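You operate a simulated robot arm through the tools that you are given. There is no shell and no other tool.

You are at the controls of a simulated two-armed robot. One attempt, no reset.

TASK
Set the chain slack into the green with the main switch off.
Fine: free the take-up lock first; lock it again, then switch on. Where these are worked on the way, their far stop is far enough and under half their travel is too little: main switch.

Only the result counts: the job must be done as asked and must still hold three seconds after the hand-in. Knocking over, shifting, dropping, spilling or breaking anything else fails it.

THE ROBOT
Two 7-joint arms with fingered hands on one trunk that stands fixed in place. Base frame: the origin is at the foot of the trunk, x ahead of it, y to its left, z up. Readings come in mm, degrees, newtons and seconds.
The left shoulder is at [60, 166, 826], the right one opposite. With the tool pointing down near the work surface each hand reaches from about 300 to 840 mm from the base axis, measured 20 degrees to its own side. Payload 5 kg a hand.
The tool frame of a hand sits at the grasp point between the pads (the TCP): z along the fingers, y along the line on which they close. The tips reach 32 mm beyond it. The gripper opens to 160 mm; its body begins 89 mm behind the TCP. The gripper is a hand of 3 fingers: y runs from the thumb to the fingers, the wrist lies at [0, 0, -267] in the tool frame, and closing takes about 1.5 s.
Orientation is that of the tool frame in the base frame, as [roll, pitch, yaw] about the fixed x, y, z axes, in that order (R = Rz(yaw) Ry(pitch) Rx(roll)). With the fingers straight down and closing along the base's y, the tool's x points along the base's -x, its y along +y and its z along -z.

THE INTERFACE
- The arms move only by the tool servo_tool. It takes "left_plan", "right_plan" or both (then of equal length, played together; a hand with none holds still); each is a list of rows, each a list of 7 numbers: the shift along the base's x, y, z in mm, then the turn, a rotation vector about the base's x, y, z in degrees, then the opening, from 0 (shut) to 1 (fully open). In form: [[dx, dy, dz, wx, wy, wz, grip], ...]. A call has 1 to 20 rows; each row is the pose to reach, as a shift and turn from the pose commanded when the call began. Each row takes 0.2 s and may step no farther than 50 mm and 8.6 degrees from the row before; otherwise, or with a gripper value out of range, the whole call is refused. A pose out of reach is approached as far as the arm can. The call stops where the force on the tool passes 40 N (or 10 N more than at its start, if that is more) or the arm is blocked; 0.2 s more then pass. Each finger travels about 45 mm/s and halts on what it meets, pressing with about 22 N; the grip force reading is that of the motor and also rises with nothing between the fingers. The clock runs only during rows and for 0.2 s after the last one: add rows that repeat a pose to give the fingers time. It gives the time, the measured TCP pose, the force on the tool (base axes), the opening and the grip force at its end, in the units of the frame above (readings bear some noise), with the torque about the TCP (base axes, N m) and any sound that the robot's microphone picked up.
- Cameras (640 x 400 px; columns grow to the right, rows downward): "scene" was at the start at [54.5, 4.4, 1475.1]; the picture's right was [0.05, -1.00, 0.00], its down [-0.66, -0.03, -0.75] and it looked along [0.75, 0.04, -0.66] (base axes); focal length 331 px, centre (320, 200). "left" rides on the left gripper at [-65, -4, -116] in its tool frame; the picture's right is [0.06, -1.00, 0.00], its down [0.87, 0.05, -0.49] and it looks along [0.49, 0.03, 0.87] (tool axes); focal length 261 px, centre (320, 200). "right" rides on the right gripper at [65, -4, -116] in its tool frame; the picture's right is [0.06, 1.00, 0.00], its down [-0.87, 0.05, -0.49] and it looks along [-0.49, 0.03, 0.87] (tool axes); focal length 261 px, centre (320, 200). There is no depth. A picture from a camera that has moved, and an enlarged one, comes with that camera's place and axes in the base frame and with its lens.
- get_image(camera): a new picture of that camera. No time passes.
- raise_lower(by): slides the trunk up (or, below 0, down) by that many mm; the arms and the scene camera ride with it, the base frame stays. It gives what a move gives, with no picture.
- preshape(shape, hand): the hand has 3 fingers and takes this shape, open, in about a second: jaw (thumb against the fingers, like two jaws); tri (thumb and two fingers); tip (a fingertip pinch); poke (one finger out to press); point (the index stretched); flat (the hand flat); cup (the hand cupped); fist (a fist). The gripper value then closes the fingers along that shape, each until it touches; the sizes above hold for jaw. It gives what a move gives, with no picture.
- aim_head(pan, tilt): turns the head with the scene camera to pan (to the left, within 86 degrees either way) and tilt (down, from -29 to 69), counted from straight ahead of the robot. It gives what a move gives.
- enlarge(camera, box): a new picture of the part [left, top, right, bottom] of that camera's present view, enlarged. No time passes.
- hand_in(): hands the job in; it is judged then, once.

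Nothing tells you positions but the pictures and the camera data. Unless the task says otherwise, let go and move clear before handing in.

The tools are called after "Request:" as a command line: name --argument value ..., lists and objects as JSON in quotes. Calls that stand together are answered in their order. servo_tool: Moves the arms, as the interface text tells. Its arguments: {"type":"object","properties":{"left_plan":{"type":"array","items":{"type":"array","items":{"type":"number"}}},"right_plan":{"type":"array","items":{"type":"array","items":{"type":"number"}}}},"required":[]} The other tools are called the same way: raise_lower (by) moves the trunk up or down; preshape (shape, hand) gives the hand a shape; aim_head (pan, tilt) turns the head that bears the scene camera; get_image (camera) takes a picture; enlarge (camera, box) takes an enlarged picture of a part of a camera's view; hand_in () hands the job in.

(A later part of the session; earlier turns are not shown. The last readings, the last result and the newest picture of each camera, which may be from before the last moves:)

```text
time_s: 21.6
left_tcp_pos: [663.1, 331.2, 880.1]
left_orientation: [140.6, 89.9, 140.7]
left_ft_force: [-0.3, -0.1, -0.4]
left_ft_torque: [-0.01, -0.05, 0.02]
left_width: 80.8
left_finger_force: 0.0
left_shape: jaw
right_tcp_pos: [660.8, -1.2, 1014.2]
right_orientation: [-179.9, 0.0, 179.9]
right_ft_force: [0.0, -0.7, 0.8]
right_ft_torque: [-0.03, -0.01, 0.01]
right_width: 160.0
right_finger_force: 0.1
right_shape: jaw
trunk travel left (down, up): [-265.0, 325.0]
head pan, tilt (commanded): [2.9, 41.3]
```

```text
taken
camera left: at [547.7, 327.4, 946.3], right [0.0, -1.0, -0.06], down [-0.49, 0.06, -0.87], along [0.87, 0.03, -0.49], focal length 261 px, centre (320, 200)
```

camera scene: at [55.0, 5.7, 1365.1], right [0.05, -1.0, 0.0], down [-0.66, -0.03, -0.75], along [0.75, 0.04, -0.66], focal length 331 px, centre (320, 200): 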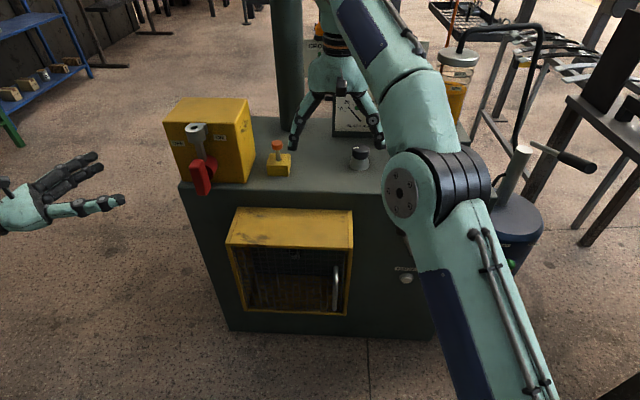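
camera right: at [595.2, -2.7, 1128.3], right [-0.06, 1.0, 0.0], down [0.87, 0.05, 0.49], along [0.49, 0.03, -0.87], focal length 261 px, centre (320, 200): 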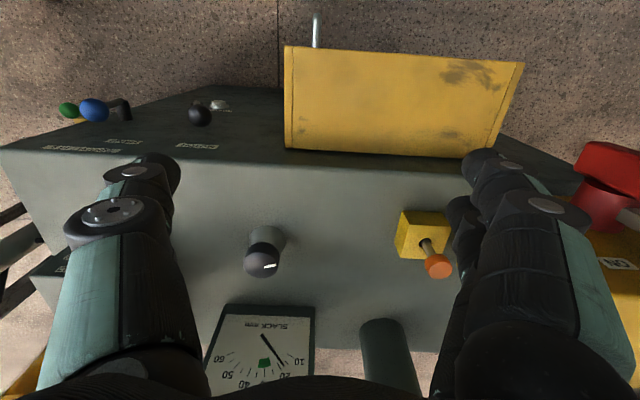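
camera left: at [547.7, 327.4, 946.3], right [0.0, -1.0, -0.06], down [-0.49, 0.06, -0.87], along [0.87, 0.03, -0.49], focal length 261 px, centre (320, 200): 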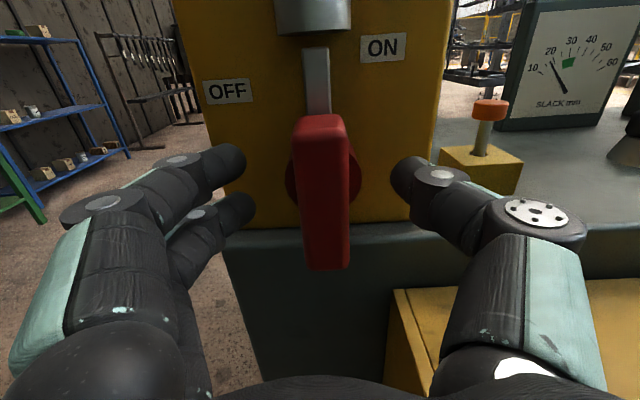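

The fingers straddle the bar well, so I'll close on it.

Request:
servo_tool --left_plan '[[0, 0, 0, 0, 0, 0, 0.0], [0, 0, 0, 0, 0, 0, 0.0], [0, 0, 0, 0, 0, 0, 0.0], [0, 0, 0, 0, 0, 0, 0.0], [0, 0, 0, 0, 0, 0, 0.0], [0, 0, 0, 0, 0, 0, 0.0]]'

Request:
get_image --camera "left"

```text
time_s: 23.0
left_tcp_pos: [662.3, 331.4, 879.1]
left_orientation: [138.5, 89.8, 138.5]
left_ft_force: [2.2, -0.2, 1.2]
left_ft_torque: [0.02, -0.01, 0.02]
left_width: 22.6
left_finger_force: 21.9
left_shape: jaw
right_tcp_pos: [660.8, -0.1, 1013.7]
right_orientation: [180.0, 0.0, 179.8]
right_ft_force: [0.3, 1.0, 0.3]
right_ft_torque: [0.0, 0.0, 0.03]
right_width: 159.8
right_finger_force: 0.0
right_shape: jaw
trunk travel left (down, up): [-265.0, 325.0]
head pan, tilt (commanded): [2.9, 41.3]
```

```text
taken
camera left: at [547.9, 327.4, 946.3], right [0.0, -1.0, -0.06], down [-0.49, 0.06, -0.87], along [0.87, 0.03, -0.49], focal length 261 px, centre (320, 200)
```

left: 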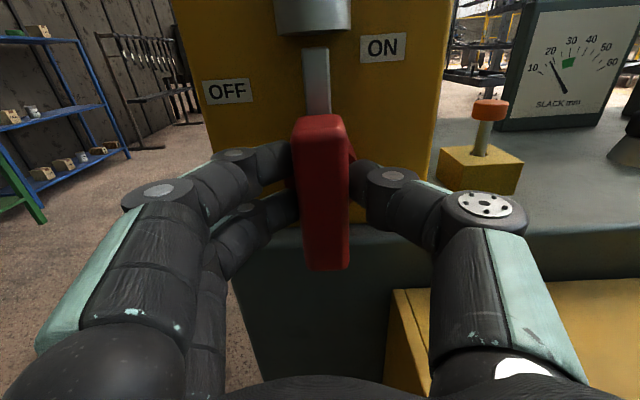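

I have the bar gripped at 22.6 mm. Now I'll try turning its top toward the OFF label (rotation −x), a little at first, and check the torque.

Request:
servo_tool --left_plan '[[0, 0, 0, -4, 0, 0, 0.0], [0, 0, 0, -8, 0, 0, 0.0], [0, 0, 0, -12, 0, 0, 0.0]]'

Request:
get_image --camera "left"

```text
time_s: 23.8
left_tcp_pos: [662.8, 332.2, 880.2]
left_orientation: [-91.0, 77.9, -91.0]
left_ft_force: [-3.4, 1.9, -6.5]
left_ft_torque: [0.19, 0.18, 0.11]
left_width: 22.8
left_finger_force: 22.0
left_shape: jaw
right_tcp_pos: [660.5, 1.1, 1012.0]
right_orientation: [179.9, 0.0, 179.9]
right_ft_force: [-0.4, -0.5, -0.7]
right_ft_torque: [0.01, -0.04, -0.01]
right_width: 159.8
right_finger_force: 0.0
right_shape: jaw
trunk travel left (down, up): [-265.0, 325.0]
head pan, tilt (commanded): [2.9, 41.3]
```

```text
taken
camera left: at [548.3, 342.5, 945.9], right [0.0, -0.99, 0.15], down [-0.49, -0.13, -0.86], along [0.87, -0.07, -0.49], focal length 261 px, centre (320, 200)
```

left: 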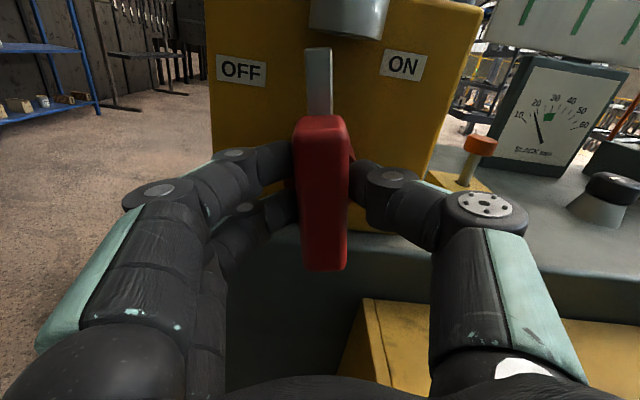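

The handle and grey tab turn together toward OFF with little resistance. I'll keep turning.

Request:
servo_tool --left_plan '[[0, 0, 0, -6, 0, 0, 0.0], [0, 0, 0, -12, 0, 0, 0.0], [0, 0, 0, -18, 0, 0, 0.0], [0, 0, 0, -24, 0, 0, 0.0], [0, 0, 0, -30, 0, 0, 0.0], [0, 0, 0, -36, 0, 0, 0.0]]'

Request:
get_image --camera "left"

```text
time_s: 25.2
left_tcp_pos: [664.8, 334.5, 879.5]
left_orientation: [-90.2, 41.9, -90.2]
left_ft_force: [-6.9, 14.2, -13.4]
left_ft_torque: [0.29, 0.55, 0.47]
left_width: 22.8
left_finger_force: 22.3
left_shape: jaw
right_tcp_pos: [660.0, 1.1, 1012.5]
right_orientation: [-179.8, 0.0, -180.0]
right_ft_force: [-0.1, 0.7, 0.7]
right_ft_torque: [-0.02, 0.0, 0.02]
right_width: 160.0
right_finger_force: 0.1
right_shape: jaw
trunk travel left (down, up): [-265.0, 325.0]
head pan, tilt (commanded): [2.9, 41.3]
```

```text
taken
camera left: at [548.2, 380.7, 927.3], right [0.0, -0.71, 0.7], down [-0.49, -0.61, -0.62], along [0.87, -0.34, -0.35], focal length 261 px, centre (320, 200)
```

left: 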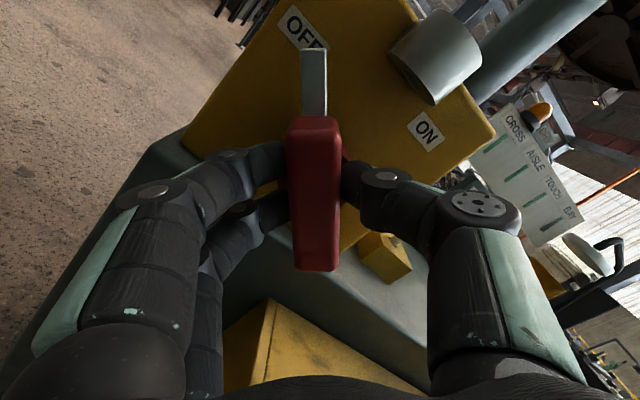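

It's at about 48° and the tab is pointing at OFF. A small side load suggests the hub axis is a few mm lower than I assumed, so I'll compensate and continue to the stop.

Request:
servo_tool --left_plan '[[0, 4, -1, 0, 0, 0, 0.0], [0, 5, -2, -6, 0, 0, 0.0], [0, 5, -3, -12, 0, 0, 0.0], [0, 6, -4, -18, 0, 0, 0.0], [0, 6, -5, -24, 0, 0, 0.0], [0, 6, -5, -30, 0, 0, 0.0]]'

Request:
get_image --camera "left"

```text
time_s: 26.6
left_tcp_pos: [663.1, 338.5, 875.0]
left_orientation: [-90.2, 11.9, -90.1]
left_ft_force: [-11.2, 8.1, -14.4]
left_ft_torque: [0.18, 0.6, 0.21]
left_width: 23.1
left_finger_force: 21.4
left_shape: jaw
right_tcp_pos: [659.7, 0.9, 1012.9]
right_orientation: [179.9, 0.0, 179.9]
right_ft_force: [0.2, -0.6, 0.9]
right_ft_torque: [0.02, 0.02, 0.03]
right_width: 159.7
right_finger_force: 0.1
right_shape: jaw
trunk travel left (down, up): [-265.0, 325.0]
head pan, tilt (commanded): [2.9, 41.3]
```

```text
taken
camera left: at [548.6, 402.0, 893.8], right [0.0, -0.27, 0.96], down [-0.49, -0.84, -0.23], along [0.87, -0.47, -0.13], focal length 261 px, centre (320, 200)
```

left: 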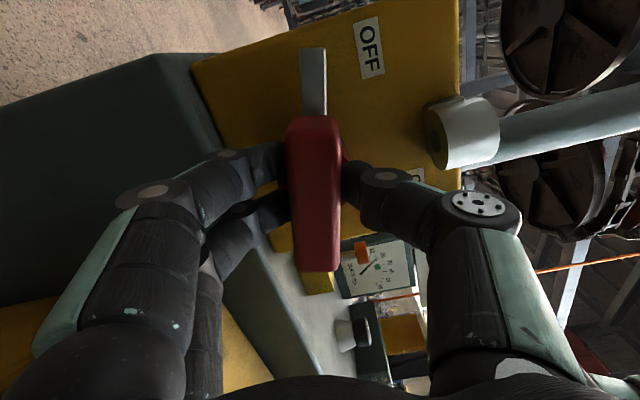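

It's at 78° with no stop yet. I'll continue toward 90° and watch for the stop.

Request:
servo_tool --left_plan '[[0, 1, -2, -5, 0, 0, 0.0], [0, 1, -3, -9, 0, 0, 0.0], [0, 1, -4, -12, 0, 0, 0.0]]'

```text
time_s: 27.4
left_tcp_pos: [664.3, 339.4, 872.7]
left_orientation: [-89.9, -0.1, -90.0]
left_ft_force: [-9.8, 10.1, -9.1]
left_ft_torque: [0.09, 0.38, 0.25]
left_width: 23.2
left_finger_force: 22.2
left_shape: jaw
right_tcp_pos: [660.5, 1.1, 1013.7]
right_orientation: [-179.9, 0.1, 179.9]
right_ft_force: [-0.1, -0.4, 0.1]
right_ft_torque: [0.02, 0.0, 0.02]
right_width: 159.9
right_finger_force: 0.1
right_shape: jaw
trunk travel left (down, up): [-265.0, 325.0]
head pan, tilt (commanded): [2.9, 41.3]
```

Request:
servo_tool --left_plan '[[0, 1, -1, -4, 0, 0, 0.0], [0, 1, -1, -8, 0, 0, 0.0]]'

Request:
get_image --camera "left"

Request:
get_image --camera "scene"

```text
time_s: 28.0
left_tcp_pos: [663.7, 339.9, 871.0]
left_orientation: [-89.8, -7.8, -90.1]
left_ft_force: [-8.1, 7.7, -9.0]
left_ft_torque: [0.76, 0.35, 0.11]
left_width: 23.1
left_finger_force: 22.4
left_shape: jaw
right_tcp_pos: [661.4, 0.7, 1012.6]
right_orientation: [-180.0, 0.0, 179.8]
right_ft_force: [-0.2, 0.5, 0.9]
right_ft_torque: [0.02, 0.02, -0.02]
right_width: 159.7
right_finger_force: 0.1
right_shape: jaw
trunk travel left (down, up): [-265.0, 325.0]
head pan, tilt (commanded): [2.9, 41.3]
```

```text
taken
camera left: at [548.6, 405.1, 867.3], right [0.0, 0.08, 1.0], down [-0.49, -0.87, 0.07], along [0.87, -0.49, 0.04], focal length 261 px, centre (320, 200)
```

left: 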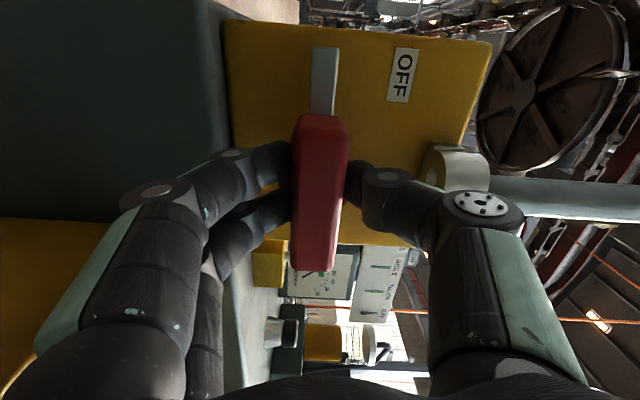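

```text
taken
camera scene: at [54.6, 5.6, 1365.1], right [0.05, -1.0, 0.0], down [-0.66, -0.03, -0.75], along [0.75, 0.04, -0.66], focal length 331 px, centre (320, 200)
```

scene: 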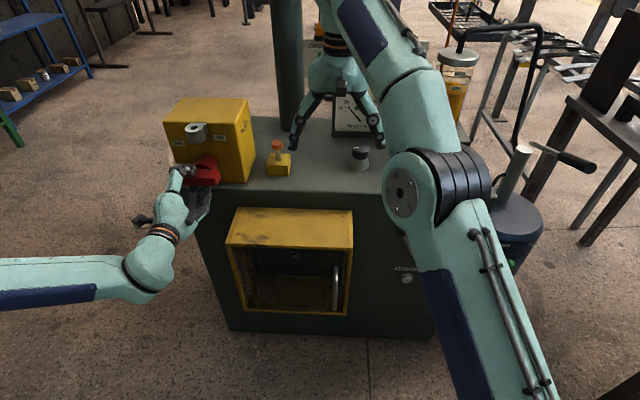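

The torque jumped to 0.76 N·m at about 95°, so the switch is at its OFF stop. I'll relax, open partway and withdraw straight back.

Request:
servo_tool --left_plan '[[0, 0, 0, 4, 0, 0, 0.0], [0, 0, 0, 5, 0, 0, 0.15], [0, 0, 0, 5, 0, 0, 0.35], [0, 0, 0, 5, 0, 0, 0.45], [0, 0, 0, 5, 0, 0, 0.45], [0, 0, 0, 5, 0, 0, 0.45], [-30, 0, 0, 5, 0, 0, 0.45], [-60, 0, 0, 5, 0, 0, 0.45], [-90, 0, 0, 5, 0, 0, 0.45]]'

Request:
get_image --camera "left"

Request:
enlarge --camera "scene" --box '[160, 90, 310, 200]'

```text
time_s: 30.0
left_tcp_pos: [592.8, 350.4, 869.8]
left_orientation: [-89.9, -2.8, -90.2]
left_ft_force: [-0.8, 0.2, 0.3]
left_ft_torque: [0.05, -0.01, -0.02]
left_width: 71.5
left_finger_force: 0.0
left_shape: jaw
left hand out of reach, approached as far as the arm can: row 9
right_tcp_pos: [659.0, 0.2, 1013.0]
right_orientation: [-180.0, 0.1, 179.9]
right_ft_force: [0.7, 0.8, -0.1]
right_ft_torque: [0.02, -0.01, 0.0]
right_width: 160.0
right_finger_force: 0.0
right_shape: jaw
trunk travel left (down, up): [-265.0, 325.0]
head pan, tilt (commanded): [2.9, 41.3]
```

```text
taken
camera left: at [478.0, 415.3, 871.2], right [0.0, -0.01, 1.0], down [-0.49, -0.87, -0.01], along [0.87, -0.49, 0.0], focal length 261 px, centre (320, 200)
```

left: 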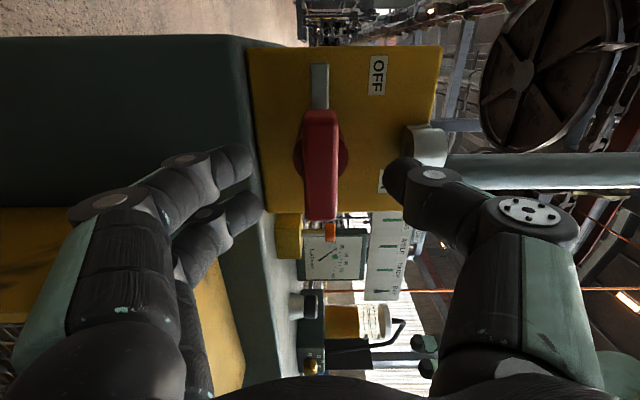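

```text
3.64 times, centred on (235, 145) of scene
camera zoom: at [54.2, 5.1, 1365.1], right [0.05, -1.0, 0.0], down [-0.66, -0.03, -0.75], along [0.75, 0.04, -0.66], focal length 1205 px, centre (629, 400)
```

zoom: 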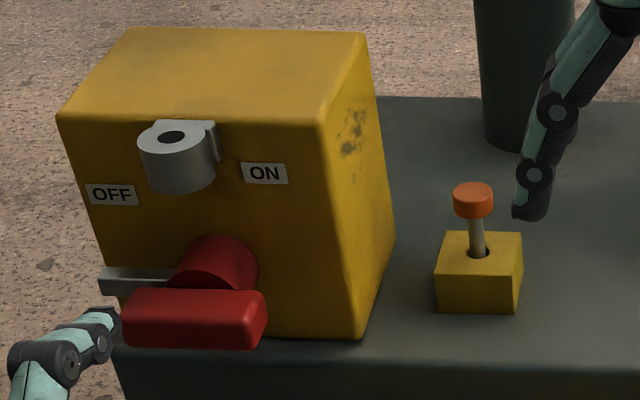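

The main switch is now at OFF. The orange pin sits loosely in a holder and matches the hole in the ring, so it is probably a lock-out pin and not the take-up lock. I'll look harder at the other candidates, starting by moving the right arm aside and turning its wrist for a forward camera view.

Request:
servo_tool --right_plan '[[-20, -40, 0, 0, 0, 0, 1], [-40, -80, 0, 0, 0, 0, 1], [-60, -120, 0, 0, 0, 0, 1], [-80, -160, 0, 0, 0, 0, 1], [-100, -200, 0, 0, 0, 0, 1], [-120, -240, 0, 0, 0, 0, 1], [-140, -280, 0, 0, 0, 0, 1], [-150, -320, 0, 0, 0, 0, 1]]'

Request:
get_image --camera "scene"

Request:
enlarge --camera "scene" --box '[300, 70, 500, 200]'

Request:
enlarge --camera "scene" --box '[370, 180, 540, 300]'

```text
time_s: 31.8
left_tcp_pos: [594.0, 350.0, 869.7]
left_orientation: [-89.9, -3.0, -90.2]
left_ft_force: [0.2, -0.4, -0.1]
left_ft_torque: [-0.01, -0.01, 0.02]
left_width: 71.2
left_finger_force: 0.0
left_shape: jaw
right_tcp_pos: [510.6, -322.1, 1011.3]
right_orientation: [-180.0, 0.0, 179.9]
right_ft_force: [0.5, -0.6, -1.1]
right_ft_torque: [-0.04, -0.03, 0.0]
right_width: 159.9
right_finger_force: 0.1
right_shape: jaw
trunk travel left (down, up): [-265.0, 325.0]
head pan, tilt (commanded): [2.9, 41.3]
```

```text
taken
camera scene: at [54.3, 4.5, 1365.1], right [0.05, -1.0, 0.0], down [-0.66, -0.03, -0.75], along [0.75, 0.04, -0.66], focal length 331 px, centre (320, 200)
```

scene: 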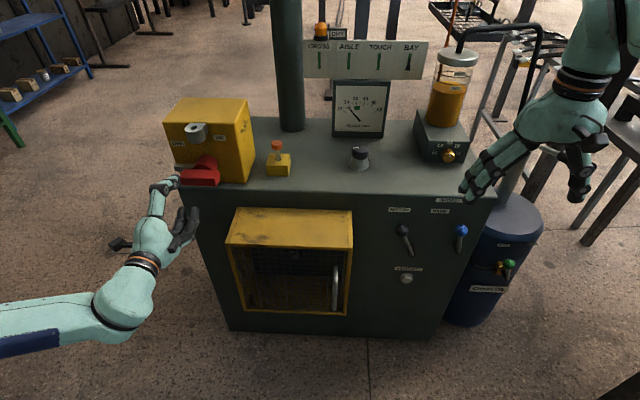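

```text
3.08 times, centred on (400, 135) of scene
camera zoom: at [54.3, 4.5, 1365.1], right [0.05, -1.0, 0.0], down [-0.66, -0.03, -0.75], along [0.75, 0.04, -0.66], focal length 1020 px, centre (74, 400)
```

zoom: 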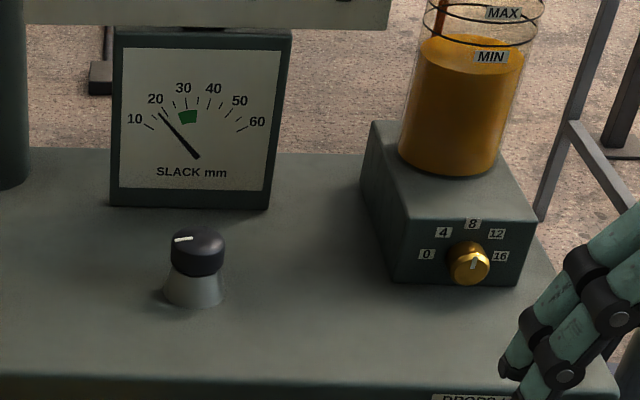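

```text
3.33 times, centred on (455, 240) of scene
camera zoom: at [54.3, 4.5, 1365.1], right [0.05, -1.0, 0.0], down [-0.66, -0.03, -0.75], along [0.75, 0.04, -0.66], focal length 1104 px, centre (-130, 67)
```

zoom: 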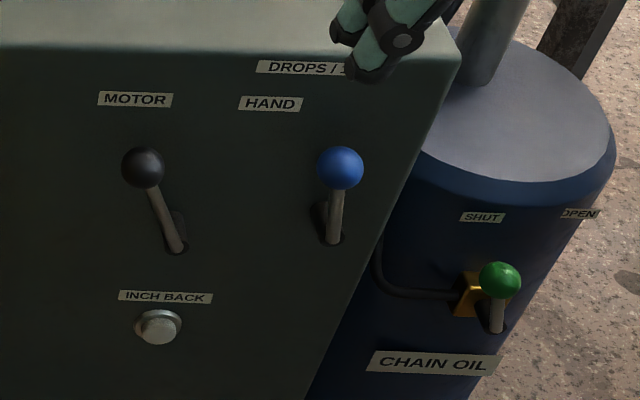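

The blue lever on the front is unlabelled and the black one is a MOTOR/HAND selector. I'll turn the right wrist so its camera can view the front panel.

Request:
servo_tool --right_plan '[[0, 0, 0, 0, 0, 8.5, 1], [0, 0, 0, 0, 0, 17, 1], [0, 0, 0, 0, 0, 25.5, 1], [0, 0, 0, 0, 0, 34, 1], [0, 0, 0, 0, 0, 42.5, 1], [0, 0, 0, 0, 0, 51, 1], [0, 0, 0, 0, 0, 59.5, 1], [0, 0, 0, 0, 0, 68, 1], [0, 0, 0, 0, 0, 76.5, 1], [0, 0, 0, 0, 0, 85, 1]]'

```text
time_s: 34.2
left_tcp_pos: [593.7, 348.7, 868.9]
left_orientation: [-89.9, -2.9, -90.1]
left_ft_force: [0.1, -0.3, 0.4]
left_ft_torque: [0.01, -0.02, 0.05]
left_width: 71.3
left_finger_force: 0.0
left_shape: jaw
right_tcp_pos: [518.5, -331.5, 985.7]
right_orientation: [177.7, -4.8, -117.9]
right_ft_force: [1.3, -0.7, 0.7]
right_ft_torque: [0.06, 0.04, 0.04]
right_width: 160.0
right_finger_force: 0.1
right_shape: jaw
right hand out of reach, approached as far as the arm can: row 8, 9, 10
trunk travel left (down, up): [-265.0, 325.0]
head pan, tilt (commanded): [2.9, 41.3]
stopped in row 10 (right hand): the arm was blocked; the commanded pose is now the measured one
```

The wrist reached its limit that way. I'll go back to the original yaw and lower the hand in front of the panel instead; that camera direction can also see the levers.

Request:
servo_tool --right_plan '[[0, 0, 5, 0.2, 0.2, -8, 1], [0, 0, 10, 0.5, 0.5, -16, 1], [0, 0, 15, 0.8, 0.8, -24, 1], [0, 0, 20, 1, 1, -32, 1], [0, 0, 25, 1.2, 1.5, -40, 1], [0, 0, 25, 1.5, 2, -48, 1], [0, 0, 25, 2, 3, -56, 1], [0, 0, 25, 2.5, 4, -62, 1]]'

```text
time_s: 36.0
left_tcp_pos: [594.1, 349.2, 870.1]
left_orientation: [-89.8, -2.9, -90.2]
left_ft_force: [0.2, 0.3, 0.4]
left_ft_torque: [-0.01, 0.0, 0.0]
left_width: 71.4
left_finger_force: 0.0
left_shape: jaw
right_tcp_pos: [519.2, -329.9, 1011.9]
right_orientation: [173.7, -6.8, -179.7]
right_ft_force: [-0.1, -0.1, 0.3]
right_ft_torque: [-0.01, -0.01, -0.01]
right_width: 159.9
right_finger_force: 0.0
right_shape: jaw
trunk travel left (down, up): [-265.0, 325.0]
head pan, tilt (commanded): [2.9, 41.3]
```

Request:
servo_tool --right_plan '[[0, 0, 0, -3.2, -3.4, 0, 1], [0, 0, -20, -6.3, -6.8, 0.1, 1], [10, 10, -60, -6.3, -6.8, 0.1, 1], [20, 20, -100, -6.3, -6.8, 0.1, 1], [30, 30, -140, -6.3, -6.8, 0.1, 1], [40, 30, -180, -6.3, -6.8, 0.1, 1]]'

Request:
get_image --camera "right"

Request:
get_image --camera "scene"

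```text
time_s: 37.4
left_tcp_pos: [594.7, 349.6, 869.7]
left_orientation: [-89.9, -3.0, -90.2]
left_ft_force: [-0.1, 0.2, 0.0]
left_ft_torque: [-0.01, 0.0, 0.01]
left_width: 71.5
left_finger_force: 0.0
left_shape: jaw
right_tcp_pos: [559.3, -298.5, 830.5]
right_orientation: [-179.9, 0.0, -179.9]
right_ft_force: [-0.5, 0.7, -0.4]
right_ft_torque: [0.0, -0.01, 0.0]
right_width: 160.1
right_finger_force: 0.1
right_shape: jaw
trunk travel left (down, up): [-265.0, 325.0]
head pan, tilt (commanded): [2.9, 41.3]
```

```text
taken
camera right: at [493.7, -303.3, 947.3], right [-0.07, 1.0, 0.0], down [0.87, 0.06, 0.49], along [0.49, 0.03, -0.87], focal length 261 px, centre (320, 200)
```

right: 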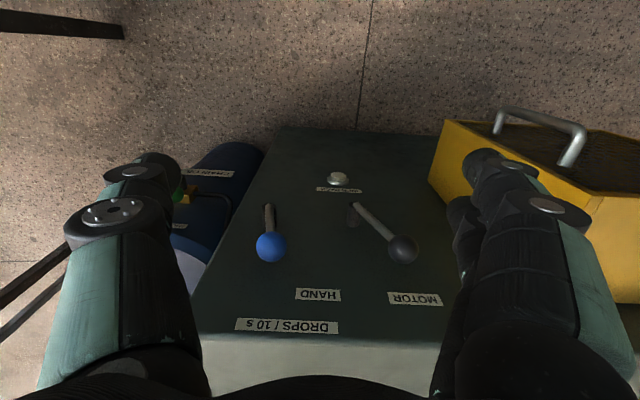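

```text
taken
camera scene: at [54.5, 4.8, 1365.1], right [0.05, -1.0, 0.0], down [-0.66, -0.03, -0.75], along [0.75, 0.04, -0.66], focal length 331 px, centre (320, 200)
```

scene: 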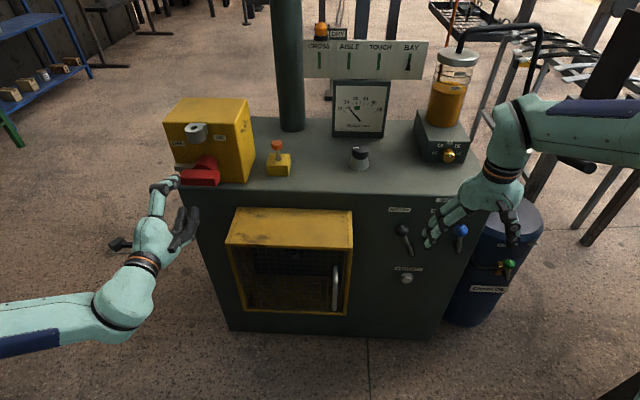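

Request:
enlarge --camera "right" --box '[220, 160, 440, 300]'

Request:
enlarge --camera "right" --box '[235, 190, 305, 270]'

```text
2.86 times, centred on (330, 230) of right
camera zoom: at [493.7, -303.3, 947.3], right [-0.07, 1.0, 0.0], down [0.87, 0.06, 0.49], along [0.49, 0.03, -0.87], focal length 745 px, centre (291, 114)
```

zoom: 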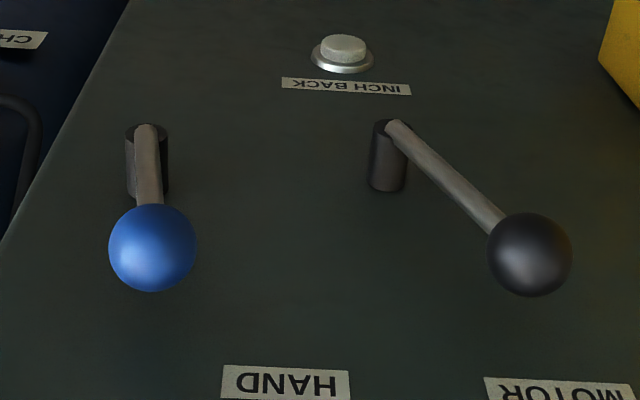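

```text
5.00 times, centred on (270, 230) of right
camera zoom: at [493.7, -303.3, 947.3], right [-0.07, 1.0, 0.0], down [0.87, 0.06, 0.49], along [0.49, 0.03, -0.87], focal length 1303 px, centre (570, 50)
```

zoom: 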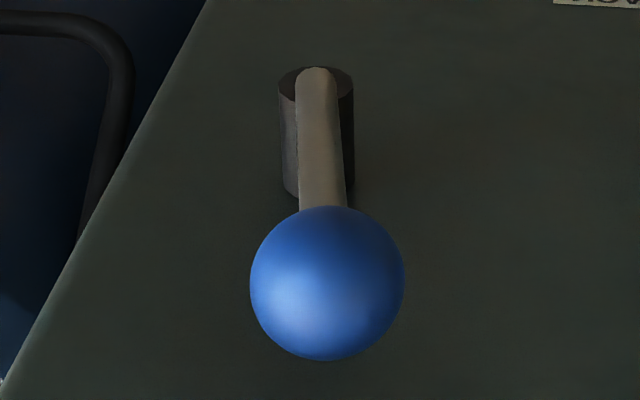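

The black lever's pivot (y≈-231) is exactly midway between MOTOR and HAND. That leaves the unlabelled blue lever (ball ≈[697,-347,705], pivot ≈[699,-366,607]) as the take-up lock. The knob pointer's angle also matches the gauge's 18, so the knob is the take-up. I'll tilt the right hand forward and look at the blue lever straight on.

Request:
servo_tool --right_plan '[[5, -8, -5, 0, -7.5, 0, 0.9], [10, -16, -10, 0, -15, 0, 0.8], [15, -24, -15, 0, -22.5, 0, 0.7], [20, -32, -20, 0, -30, 0, 0.6], [25, -40, -25, 0, -37.5, 0, 0.5], [30, -48, -30, 0, -45, 0, 0.5], [30, -48, -30, 0, -45, 0, 0.5], [30, -48, -30, 0, -45, 0, 0.5]]'

Request:
get_image --camera "right"

Request:
get_image --camera "scene"

```text
time_s: 39.2
left_tcp_pos: [592.8, 349.6, 869.4]
left_orientation: [-89.9, -2.9, -90.2]
left_ft_force: [-0.3, -0.5, -0.1]
left_ft_torque: [0.01, 0.0, 0.0]
left_width: 71.4
left_finger_force: 0.1
left_shape: jaw
right_tcp_pos: [585.3, -349.8, 800.2]
right_orientation: [177.6, 44.4, 175.9]
right_ft_force: [1.5, -0.3, 1.5]
right_ft_torque: [-0.11, 0.18, 0.1]
right_width: 80.7
right_finger_force: 0.1
right_shape: jaw
right hand out of reach, approached as far as the arm can: row 6, 7
trunk travel left (down, up): [-265.0, 325.0]
head pan, tilt (commanded): [2.9, 41.3]
```

```text
taken
camera right: at [458.5, -349.6, 836.9], right [0.0, 1.0, -0.01], down [0.28, 0.01, 0.96], along [0.96, 0.0, -0.28], focal length 261 px, centre (320, 200)
```

right: 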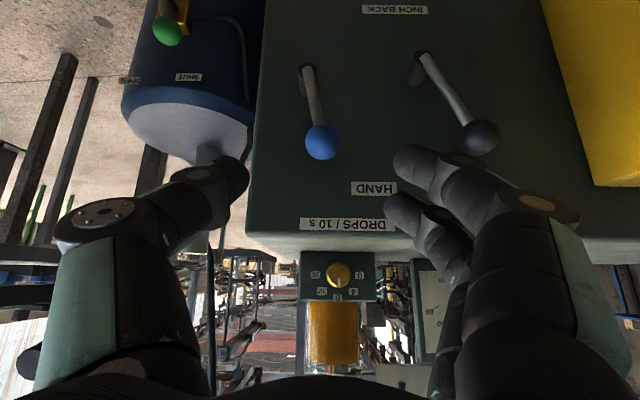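

```text
taken
camera scene: at [54.4, 4.7, 1365.1], right [0.05, -1.0, 0.0], down [-0.66, -0.03, -0.75], along [0.75, 0.04, -0.66], focal length 331 px, centre (320, 200)
```

scene: 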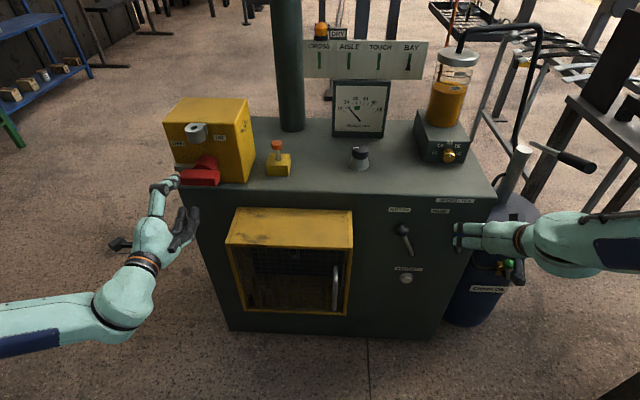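

This is a near-frontal, upside-down view: the blue lever leans only slightly left of vertical. I'll zoom for details around it.

Request:
enlarge --camera "right" --box '[245, 40, 405, 240]'

Request:
enlarge --camera "right" --box '[370, 20, 530, 180]'

```text
2.00 times, centred on (325, 140) of right
camera zoom: at [458.5, -349.6, 836.9], right [0.0, 1.0, -0.01], down [0.28, 0.01, 0.96], along [0.96, 0.0, -0.28], focal length 521 px, centre (310, 320)
```

zoom: 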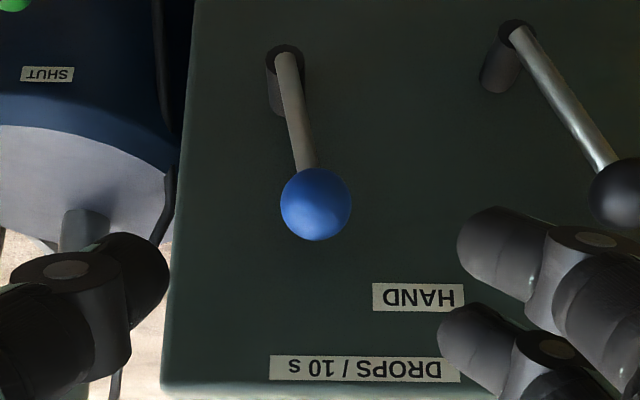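

```text
2.50 times, centred on (450, 100) of right
camera zoom: at [458.5, -349.6, 836.9], right [0.0, 1.0, -0.01], down [0.28, 0.01, 0.96], along [0.96, 0.0, -0.28], focal length 652 px, centre (-5, 450)
```

zoom: 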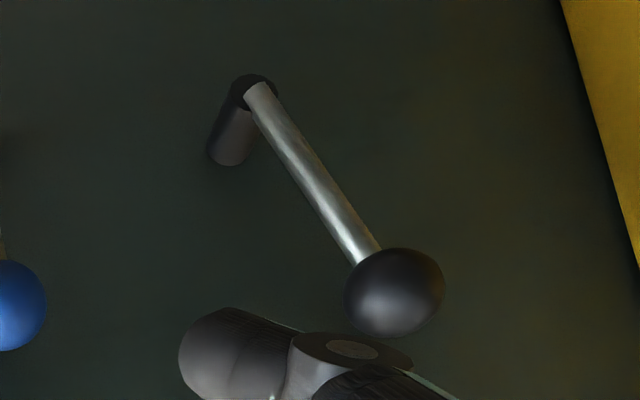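

The blue ball is at about [697,-347,705] and the lever leans about 11° left from its pivot at [699,-365,610]. I'll straddle the ball with half-open fingers.

Request:
servo_tool --right_plan '[[25, 0, -22, 0, 0, 0, 0.5], [50, 1, -45, 0, 0, 0, 0.5], [75, 2, -67, 0, 0, 0, 0.5], [98, 3, -90, 0, 0, 0, 0.5], [98, 3, -90, 0, 0, 0, 0.5]]'

Request:
get_image --camera "right"

```text
time_s: 40.4
left_tcp_pos: [593.7, 348.2, 869.7]
left_orientation: [-89.9, -2.9, -90.2]
left_ft_force: [0.1, 0.4, -0.4]
left_ft_torque: [-0.01, 0.03, 0.03]
left_width: 71.7
left_finger_force: 0.2
left_shape: jaw
right_tcp_pos: [685.8, -345.8, 708.9]
right_orientation: [-179.6, 45.0, -179.7]
right_ft_force: [0.1, -0.3, -0.1]
right_ft_torque: [0.02, 0.0, -0.01]
right_width: 80.5
right_finger_force: 0.0
right_shape: jaw
trunk travel left (down, up): [-265.0, 325.0]
head pan, tilt (commanded): [2.9, 41.3]
```

```text
taken
camera right: at [557.8, -349.7, 745.3], right [-0.04, 1.0, -0.05], down [0.27, 0.06, 0.96], along [0.96, 0.03, -0.27], focal length 261 px, centre (320, 200)
```

right: 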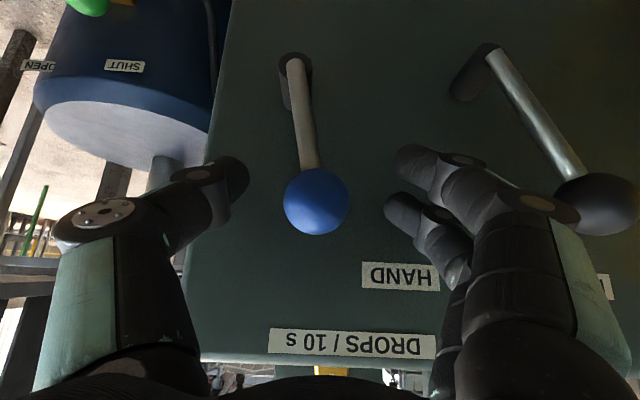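

The ball is right at the grasp point. I'll move in a touch more and close to a loose straddle around it.

Request:
servo_tool --right_plan '[[6, -1, -5, 0, 0, 0, 0.5], [6, -1, -5, 0, 0, 0, 0.3], [6, -1, -5, 0, 0, 0, 0.28], [6, -1, -5, 0, 0, 0, 0.28], [6, -1, -5, 0, 0, 0, 0.28]]'

Request:
get_image --camera "right"

```text
time_s: 41.6
left_tcp_pos: [594.4, 349.9, 870.5]
left_orientation: [-90.0, -2.9, -90.2]
left_ft_force: [-0.8, 0.1, 0.1]
left_ft_torque: [0.0, 0.03, -0.01]
left_width: 71.7
left_finger_force: 0.1
left_shape: jaw
right_tcp_pos: [691.2, -346.8, 705.7]
right_orientation: [-179.7, 45.0, -179.6]
right_ft_force: [-5.8, 2.8, 0.3]
right_ft_torque: [-0.03, 0.08, 0.3]
right_width: 46.5
right_finger_force: 0.1
right_shape: jaw
trunk travel left (down, up): [-265.0, 325.0]
head pan, tilt (commanded): [2.9, 41.3]
```

```text
taken
camera right: at [563.0, -350.2, 741.0], right [-0.05, 1.0, -0.05], down [0.27, 0.06, 0.96], along [0.96, 0.03, -0.27], focal length 261 px, centre (320, 200)
```

right: 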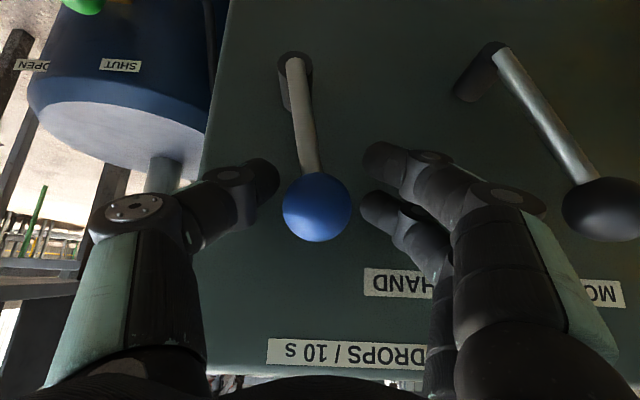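

A fingertip brushes the panel, so I'll back off a little in x and then push the ball to the right (−y) gently along its arc.

Request:
servo_tool --right_plan '[[-8, 0, 2, 0, 0, 0, 0.27], [-8, -6, 2, 0, 0, 0, 0.27], [-8, -12, 3, 0, 0, 0, 0.27], [-8, -18, 3, 0, 0, 0, 0.27]]'

Request:
get_image --camera "right"

```text
time_s: 42.6
left_tcp_pos: [593.6, 349.9, 870.5]
left_orientation: [-89.8, -2.9, -90.2]
left_ft_force: [0.6, 0.0, 0.4]
left_ft_torque: [0.03, 0.01, -0.03]
left_width: 71.7
left_finger_force: 0.0
left_shape: jaw
right_tcp_pos: [684.5, -362.7, 710.3]
right_orientation: [-179.7, 45.0, -179.6]
right_ft_force: [-0.5, 1.5, -0.5]
right_ft_torque: [0.0, 0.0, 0.02]
right_width: 44.7
right_finger_force: 0.1
right_shape: jaw
trunk travel left (down, up): [-265.0, 325.0]
head pan, tilt (commanded): [2.9, 41.3]
```

```text
taken
camera right: at [556.8, -367.7, 746.0], right [-0.05, 1.0, -0.05], down [0.27, 0.06, 0.96], along [0.96, 0.03, -0.27], focal length 261 px, centre (320, 200)
```

right: 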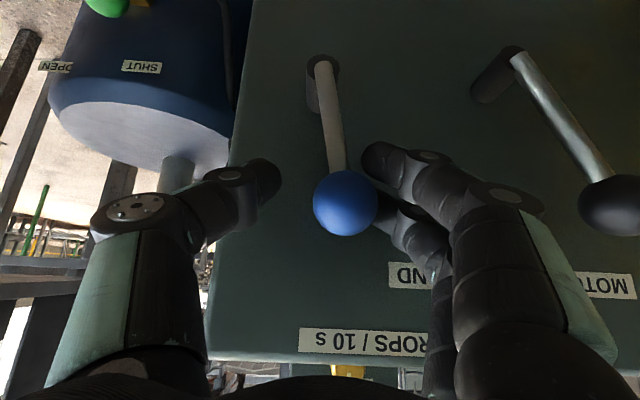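

The fingers are now against the ball's left side. I'll keep pushing slowly and watch the force.

Request:
servo_tool --right_plan '[[0, -4, 0, 0, 0, 0, 0.27], [0, -8, 0, 0, 0, 0, 0.27], [0, -12, 0, 0, 0, 0, 0.27]]'

Request:
get_image --camera "right"

```text
time_s: 43.4
left_tcp_pos: [595.1, 349.0, 870.5]
left_orientation: [-89.9, -2.9, -90.2]
left_ft_force: [0.7, -0.5, -0.5]
left_ft_torque: [0.04, -0.01, 0.01]
left_width: 71.4
left_finger_force: 0.1
left_shape: jaw
right_tcp_pos: [684.3, -377.1, 710.0]
right_orientation: [-179.7, 45.0, -179.7]
right_ft_force: [2.5, 2.7, 1.2]
right_ft_torque: [0.05, -0.04, -0.04]
right_width: 44.2
right_finger_force: 0.1
right_shape: jaw
trunk travel left (down, up): [-265.0, 325.0]
head pan, tilt (commanded): [2.9, 41.3]
```

```text
taken
camera right: at [556.7, -380.8, 745.4], right [-0.04, 1.0, -0.05], down [0.27, 0.06, 0.96], along [0.96, 0.03, -0.27], focal length 261 px, centre (320, 200)
```

right: 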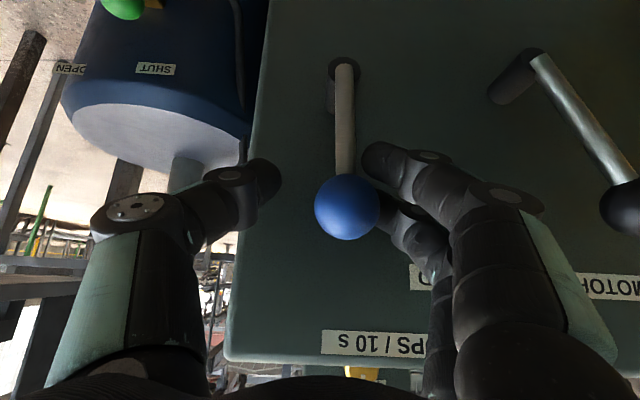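

The lever swings easily. I'll check whether the gauge reacts to it.

Request:
enlarge --camera "scene" --box '[300, 20, 480, 180]'

```text
2.50 times, centred on (390, 100) of scene
camera zoom: at [54.5, 4.8, 1365.1], right [0.05, -1.0, 0.0], down [-0.66, -0.03, -0.75], along [0.75, 0.04, -0.66], focal length 828 px, centre (145, 450)
```

zoom: 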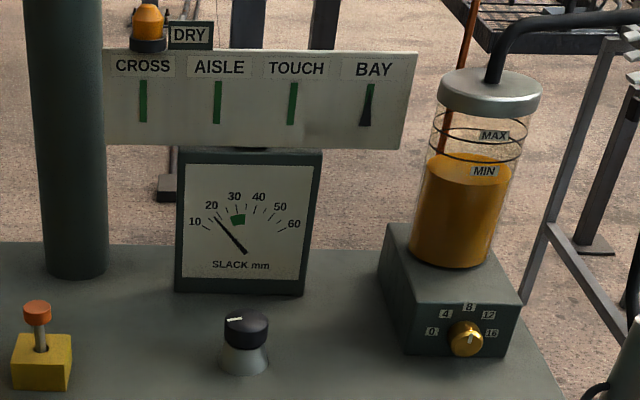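

Request:
enlarge --camera "scene" --box '[300, 70, 500, 200]'

Request:
enlarge --camera "scene" --box '[330, 75, 395, 140]'

```text
3.08 times, centred on (400, 135) of scene
camera zoom: at [54.5, 4.8, 1365.1], right [0.05, -1.0, 0.0], down [-0.66, -0.03, -0.75], along [0.75, 0.04, -0.66], focal length 1020 px, centre (74, 400)
```

zoom: 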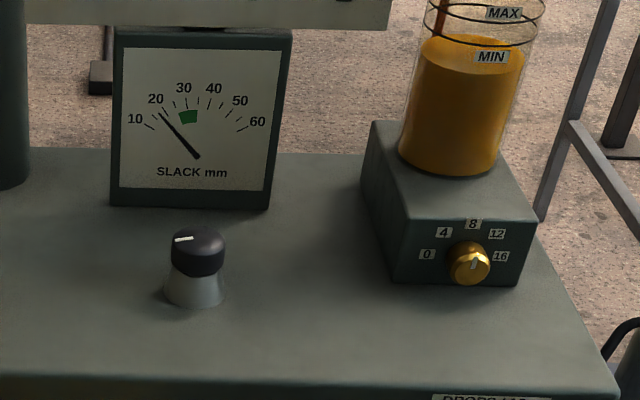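

```text
6.15 times, centred on (362, 108) of scene
camera zoom: at [54.5, 4.8, 1365.1], right [0.05, -1.0, 0.0], down [-0.66, -0.03, -0.75], along [0.75, 0.04, -0.66], focal length 2039 px, centre (58, 769)
```

zoom: 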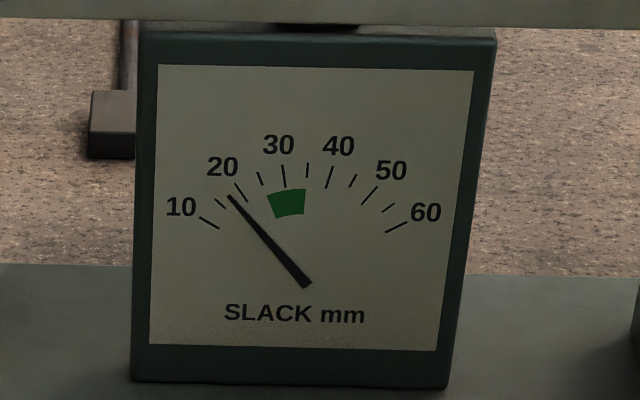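

The needle hasn't moved, so the blue lever isn't the take-up itself, which fits it being the lock. I'll keep swinging it until it meets its stop.

Request:
servo_tool --right_plan '[[0, -5, 0, 0, 0, 0, 0.27], [0, -10, 0, 0, 0, 0, 0.27], [0, -15, -1, 0, 0, 0, 0.27], [0, -20, -1, 0, 0, 0, 0.27], [0, -25, -2, 0, 0, 0, 0.27]]'

Request:
get_image --camera "right"

```text
time_s: 44.6
left_tcp_pos: [594.4, 349.4, 870.3]
left_orientation: [-89.9, -2.9, -90.3]
left_ft_force: [0.1, -0.3, -0.6]
left_ft_torque: [0.02, 0.01, -0.01]
left_width: 71.6
left_finger_force: 0.0
left_shape: jaw
right_tcp_pos: [685.2, -401.9, 708.4]
right_orientation: [-179.7, 45.0, -179.8]
right_ft_force: [0.2, 0.1, 0.7]
right_ft_torque: [-0.01, 0.03, 0.01]
right_width: 43.5
right_finger_force: 0.0
right_shape: jaw
trunk travel left (down, up): [-265.0, 325.0]
head pan, tilt (commanded): [2.9, 41.3]
```

```text
taken
camera right: at [556.1, -406.5, 743.3], right [-0.04, 1.0, -0.05], down [0.27, 0.06, 0.96], along [0.96, 0.03, -0.27], focal length 261 px, centre (320, 200)
```

right: 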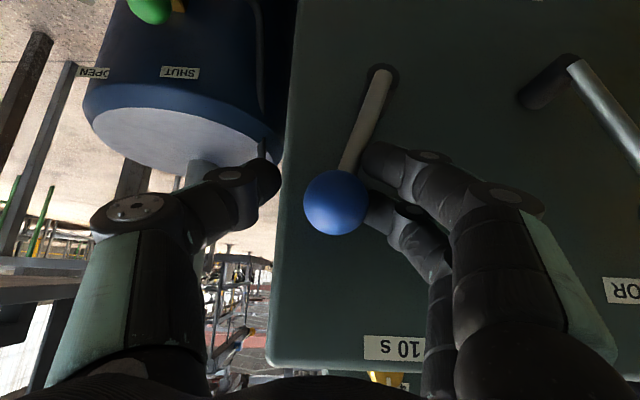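

Request:
servo_tool --right_plan '[[0, -5, -1, 0, 0, 0, 0.27], [0, -10, -2, 0, 0, 0, 0.27], [0, -15, -4, 0, 0, 0, 0.27], [0, -20, -6, 0, 0, 0, 0.27]]'

Request:
get_image --camera "right"

```text
time_s: 45.6
left_tcp_pos: [593.4, 349.2, 869.0]
left_orientation: [-89.8, -2.9, -90.2]
left_ft_force: [-1.2, 0.2, -0.6]
left_ft_torque: [0.0, 0.01, 0.03]
left_width: 71.6
left_finger_force: 0.2
left_shape: jaw
right_tcp_pos: [685.5, -422.3, 700.6]
right_orientation: [-179.7, 44.9, -179.7]
right_ft_force: [0.2, 0.3, 1.0]
right_ft_torque: [0.01, 0.01, 0.04]
right_width: 43.7
right_finger_force: 0.0
right_shape: jaw
trunk travel left (down, up): [-265.0, 325.0]
head pan, tilt (commanded): [2.9, 41.3]
```

```text
taken
camera right: at [557.1, -426.7, 736.9], right [-0.05, 1.0, -0.05], down [0.27, 0.06, 0.96], along [0.96, 0.03, -0.27], focal length 261 px, centre (320, 200)
```

right: 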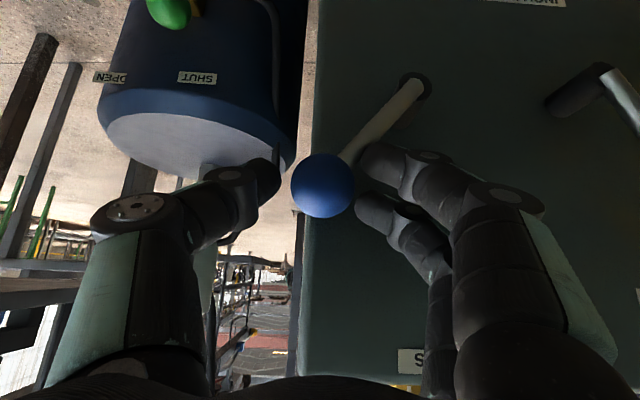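

Request:
servo_tool --right_plan '[[0, -4, -4, 0, 0, 0, 0.27], [0, -8, -8, 0, 0, 0, 0.27], [0, -12, -13, 0, 0, 0, 0.27]]'

Request:
get_image --camera "right"

Request:
enlarge --camera "scene" --box '[300, 20, 480, 180]'

```text
time_s: 46.4
left_tcp_pos: [593.3, 349.8, 870.3]
left_orientation: [-89.9, -3.0, -90.1]
left_ft_force: [0.1, 0.2, 0.3]
left_ft_torque: [-0.01, -0.05, 0.0]
left_width: 71.0
left_finger_force: 0.1
left_shape: jaw
right_tcp_pos: [684.5, -431.1, 691.8]
right_orientation: [-179.7, 45.3, -179.4]
right_ft_force: [-3.8, 10.0, 20.1]
right_ft_torque: [1.25, -0.05, 0.28]
right_width: 50.0
right_finger_force: 0.0
right_shape: jaw
trunk travel left (down, up): [-265.0, 325.0]
head pan, tilt (commanded): [2.9, 41.3]
```

```text
taken
camera right: at [556.6, -435.6, 727.5], right [-0.05, 1.0, -0.05], down [0.26, 0.06, 0.96], along [0.96, 0.04, -0.27], focal length 261 px, centre (320, 200)
```

right: 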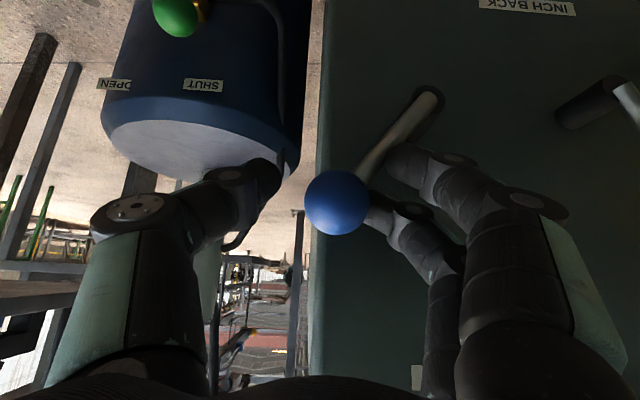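

```text
2.50 times, centred on (390, 100) of scene
camera zoom: at [52.7, 6.2, 1365.5], right [0.05, -1.0, 0.0], down [-0.66, -0.03, -0.75], along [0.75, 0.04, -0.66], focal length 828 px, centre (145, 450)
```

zoom: 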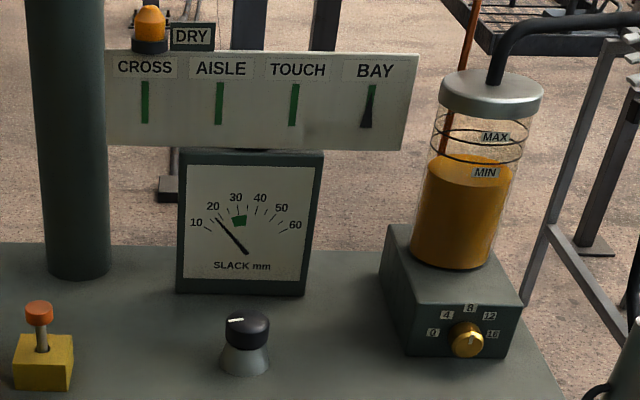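

It hit a stop at about 42° right (the force rose). To understand the lever's travel I'll push it back left with the thumb and see whether it stops again near its starting ~11°.

Request:
servo_tool --right_plan '[[0, 6, 4, 0, 0, 0, 0.27], [0, 12, 8, 0, 0, 0, 0.27], [0, 20, 12, 0, 0, 0, 0.27], [0, 28, 16, 0, 0, 0, 0.27], [0, 36, 17, 0, 0, 0, 0.27], [0, 44, 18, 0, 0, 0, 0.27], [0, 52, 18, 0, 0, 0, 0.27], [0, 60, 18, 0, 0, 0, 0.27]]'

Request:
get_image --camera "right"

```text
time_s: 48.2
left_tcp_pos: [593.1, 349.3, 869.2]
left_orientation: [-89.9, -2.9, -90.3]
left_ft_force: [0.2, 0.3, 0.0]
left_ft_torque: [-0.03, 0.0, 0.01]
left_width: 71.4
left_finger_force: 0.1
left_shape: jaw
right_tcp_pos: [684.9, -373.0, 707.5]
right_orientation: [-179.7, 45.0, -179.7]
right_ft_force: [0.4, 0.2, 0.9]
right_ft_torque: [0.0, 0.02, 0.01]
right_width: 44.2
right_finger_force: 0.0
right_shape: jaw
trunk travel left (down, up): [-265.0, 325.0]
head pan, tilt (commanded): [2.9, 41.3]
```

```text
taken
camera right: at [556.7, -377.7, 743.5], right [-0.05, 1.0, -0.05], down [0.27, 0.06, 0.96], along [0.96, 0.03, -0.27], focal length 261 px, centre (320, 200)
```

right: 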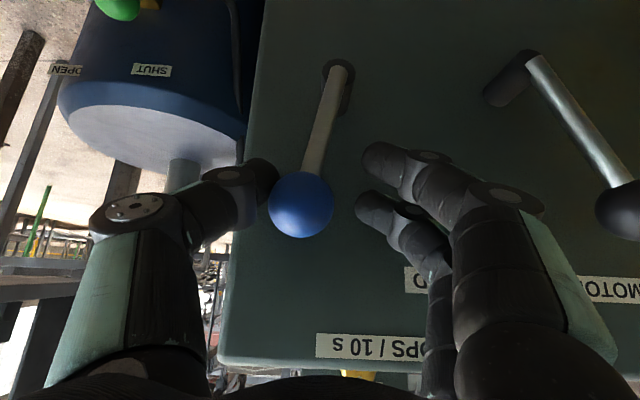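

Request:
servo_tool --right_plan '[[0, 8, 1, 0, 0, 0, 0.27], [0, 16, 1, 0, 0, 0, 0.27], [0, 24, 1, 0, 0, 0, 0.27], [0, 32, 0, 0, 0, 0, 0.27], [0, 38, 0, 0, 0, 0, 0.27]]'

Request:
get_image --camera "right"

```text
time_s: 49.4
left_tcp_pos: [591.8, 348.5, 869.4]
left_orientation: [-89.9, -2.9, -90.2]
left_ft_force: [-0.5, 0.1, -0.1]
left_ft_torque: [-0.01, -0.03, 0.0]
left_width: 71.5
left_finger_force: 0.1
left_shape: jaw
right_tcp_pos: [684.2, -336.3, 706.9]
right_orientation: [-179.6, 45.0, -179.8]
right_ft_force: [-0.1, -2.0, 0.6]
right_ft_torque: [-0.04, 0.01, -0.03]
right_width: 44.1
right_finger_force: 0.1
right_shape: jaw
trunk travel left (down, up): [-265.0, 325.0]
head pan, tilt (commanded): [2.9, 41.3]
```

```text
taken
camera right: at [556.0, -340.4, 742.4], right [-0.04, 1.0, -0.05], down [0.27, 0.06, 0.96], along [0.96, 0.03, -0.27], focal length 261 px, centre (320, 200)
```

right: 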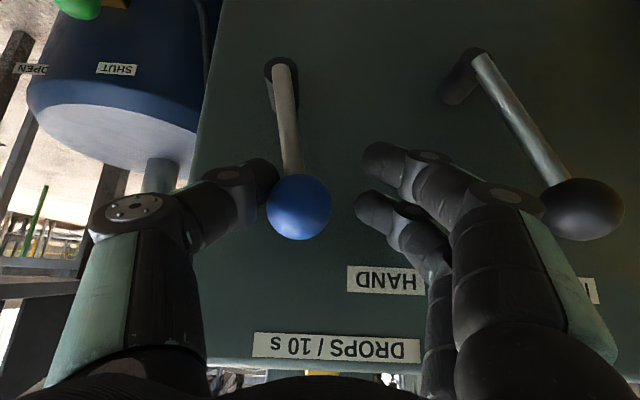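

Request:
servo_tool --right_plan '[[0, 5, 0, 0, 0, 0, 0.27], [0, 10, 0, 0, 0, 0, 0.27]]'

Request:
get_image --camera "right"

```text
time_s: 50.0
left_tcp_pos: [592.6, 349.6, 870.4]
left_orientation: [-89.9, -3.0, -90.2]
left_ft_force: [1.0, 0.1, 0.0]
left_ft_torque: [-0.01, -0.02, -0.05]
left_width: 71.5
left_finger_force: 0.0
left_shape: jaw
right_tcp_pos: [683.0, -329.3, 705.8]
right_orientation: [-179.7, 45.0, -179.9]
right_ft_force: [-1.4, -10.4, 2.2]
right_ft_torque: [-0.15, -0.02, -0.2]
right_width: 49.7
right_finger_force: 0.1
right_shape: jaw
trunk travel left (down, up): [-265.0, 325.0]
head pan, tilt (commanded): [2.9, 41.3]
```

```text
taken
camera right: at [555.5, -331.5, 741.6], right [-0.04, 1.0, -0.05], down [0.27, 0.06, 0.96], along [0.96, 0.03, -0.27], focal length 261 px, centre (320, 200)
```

right: 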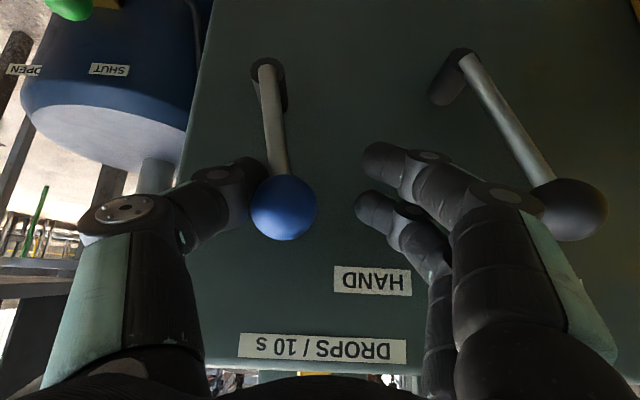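

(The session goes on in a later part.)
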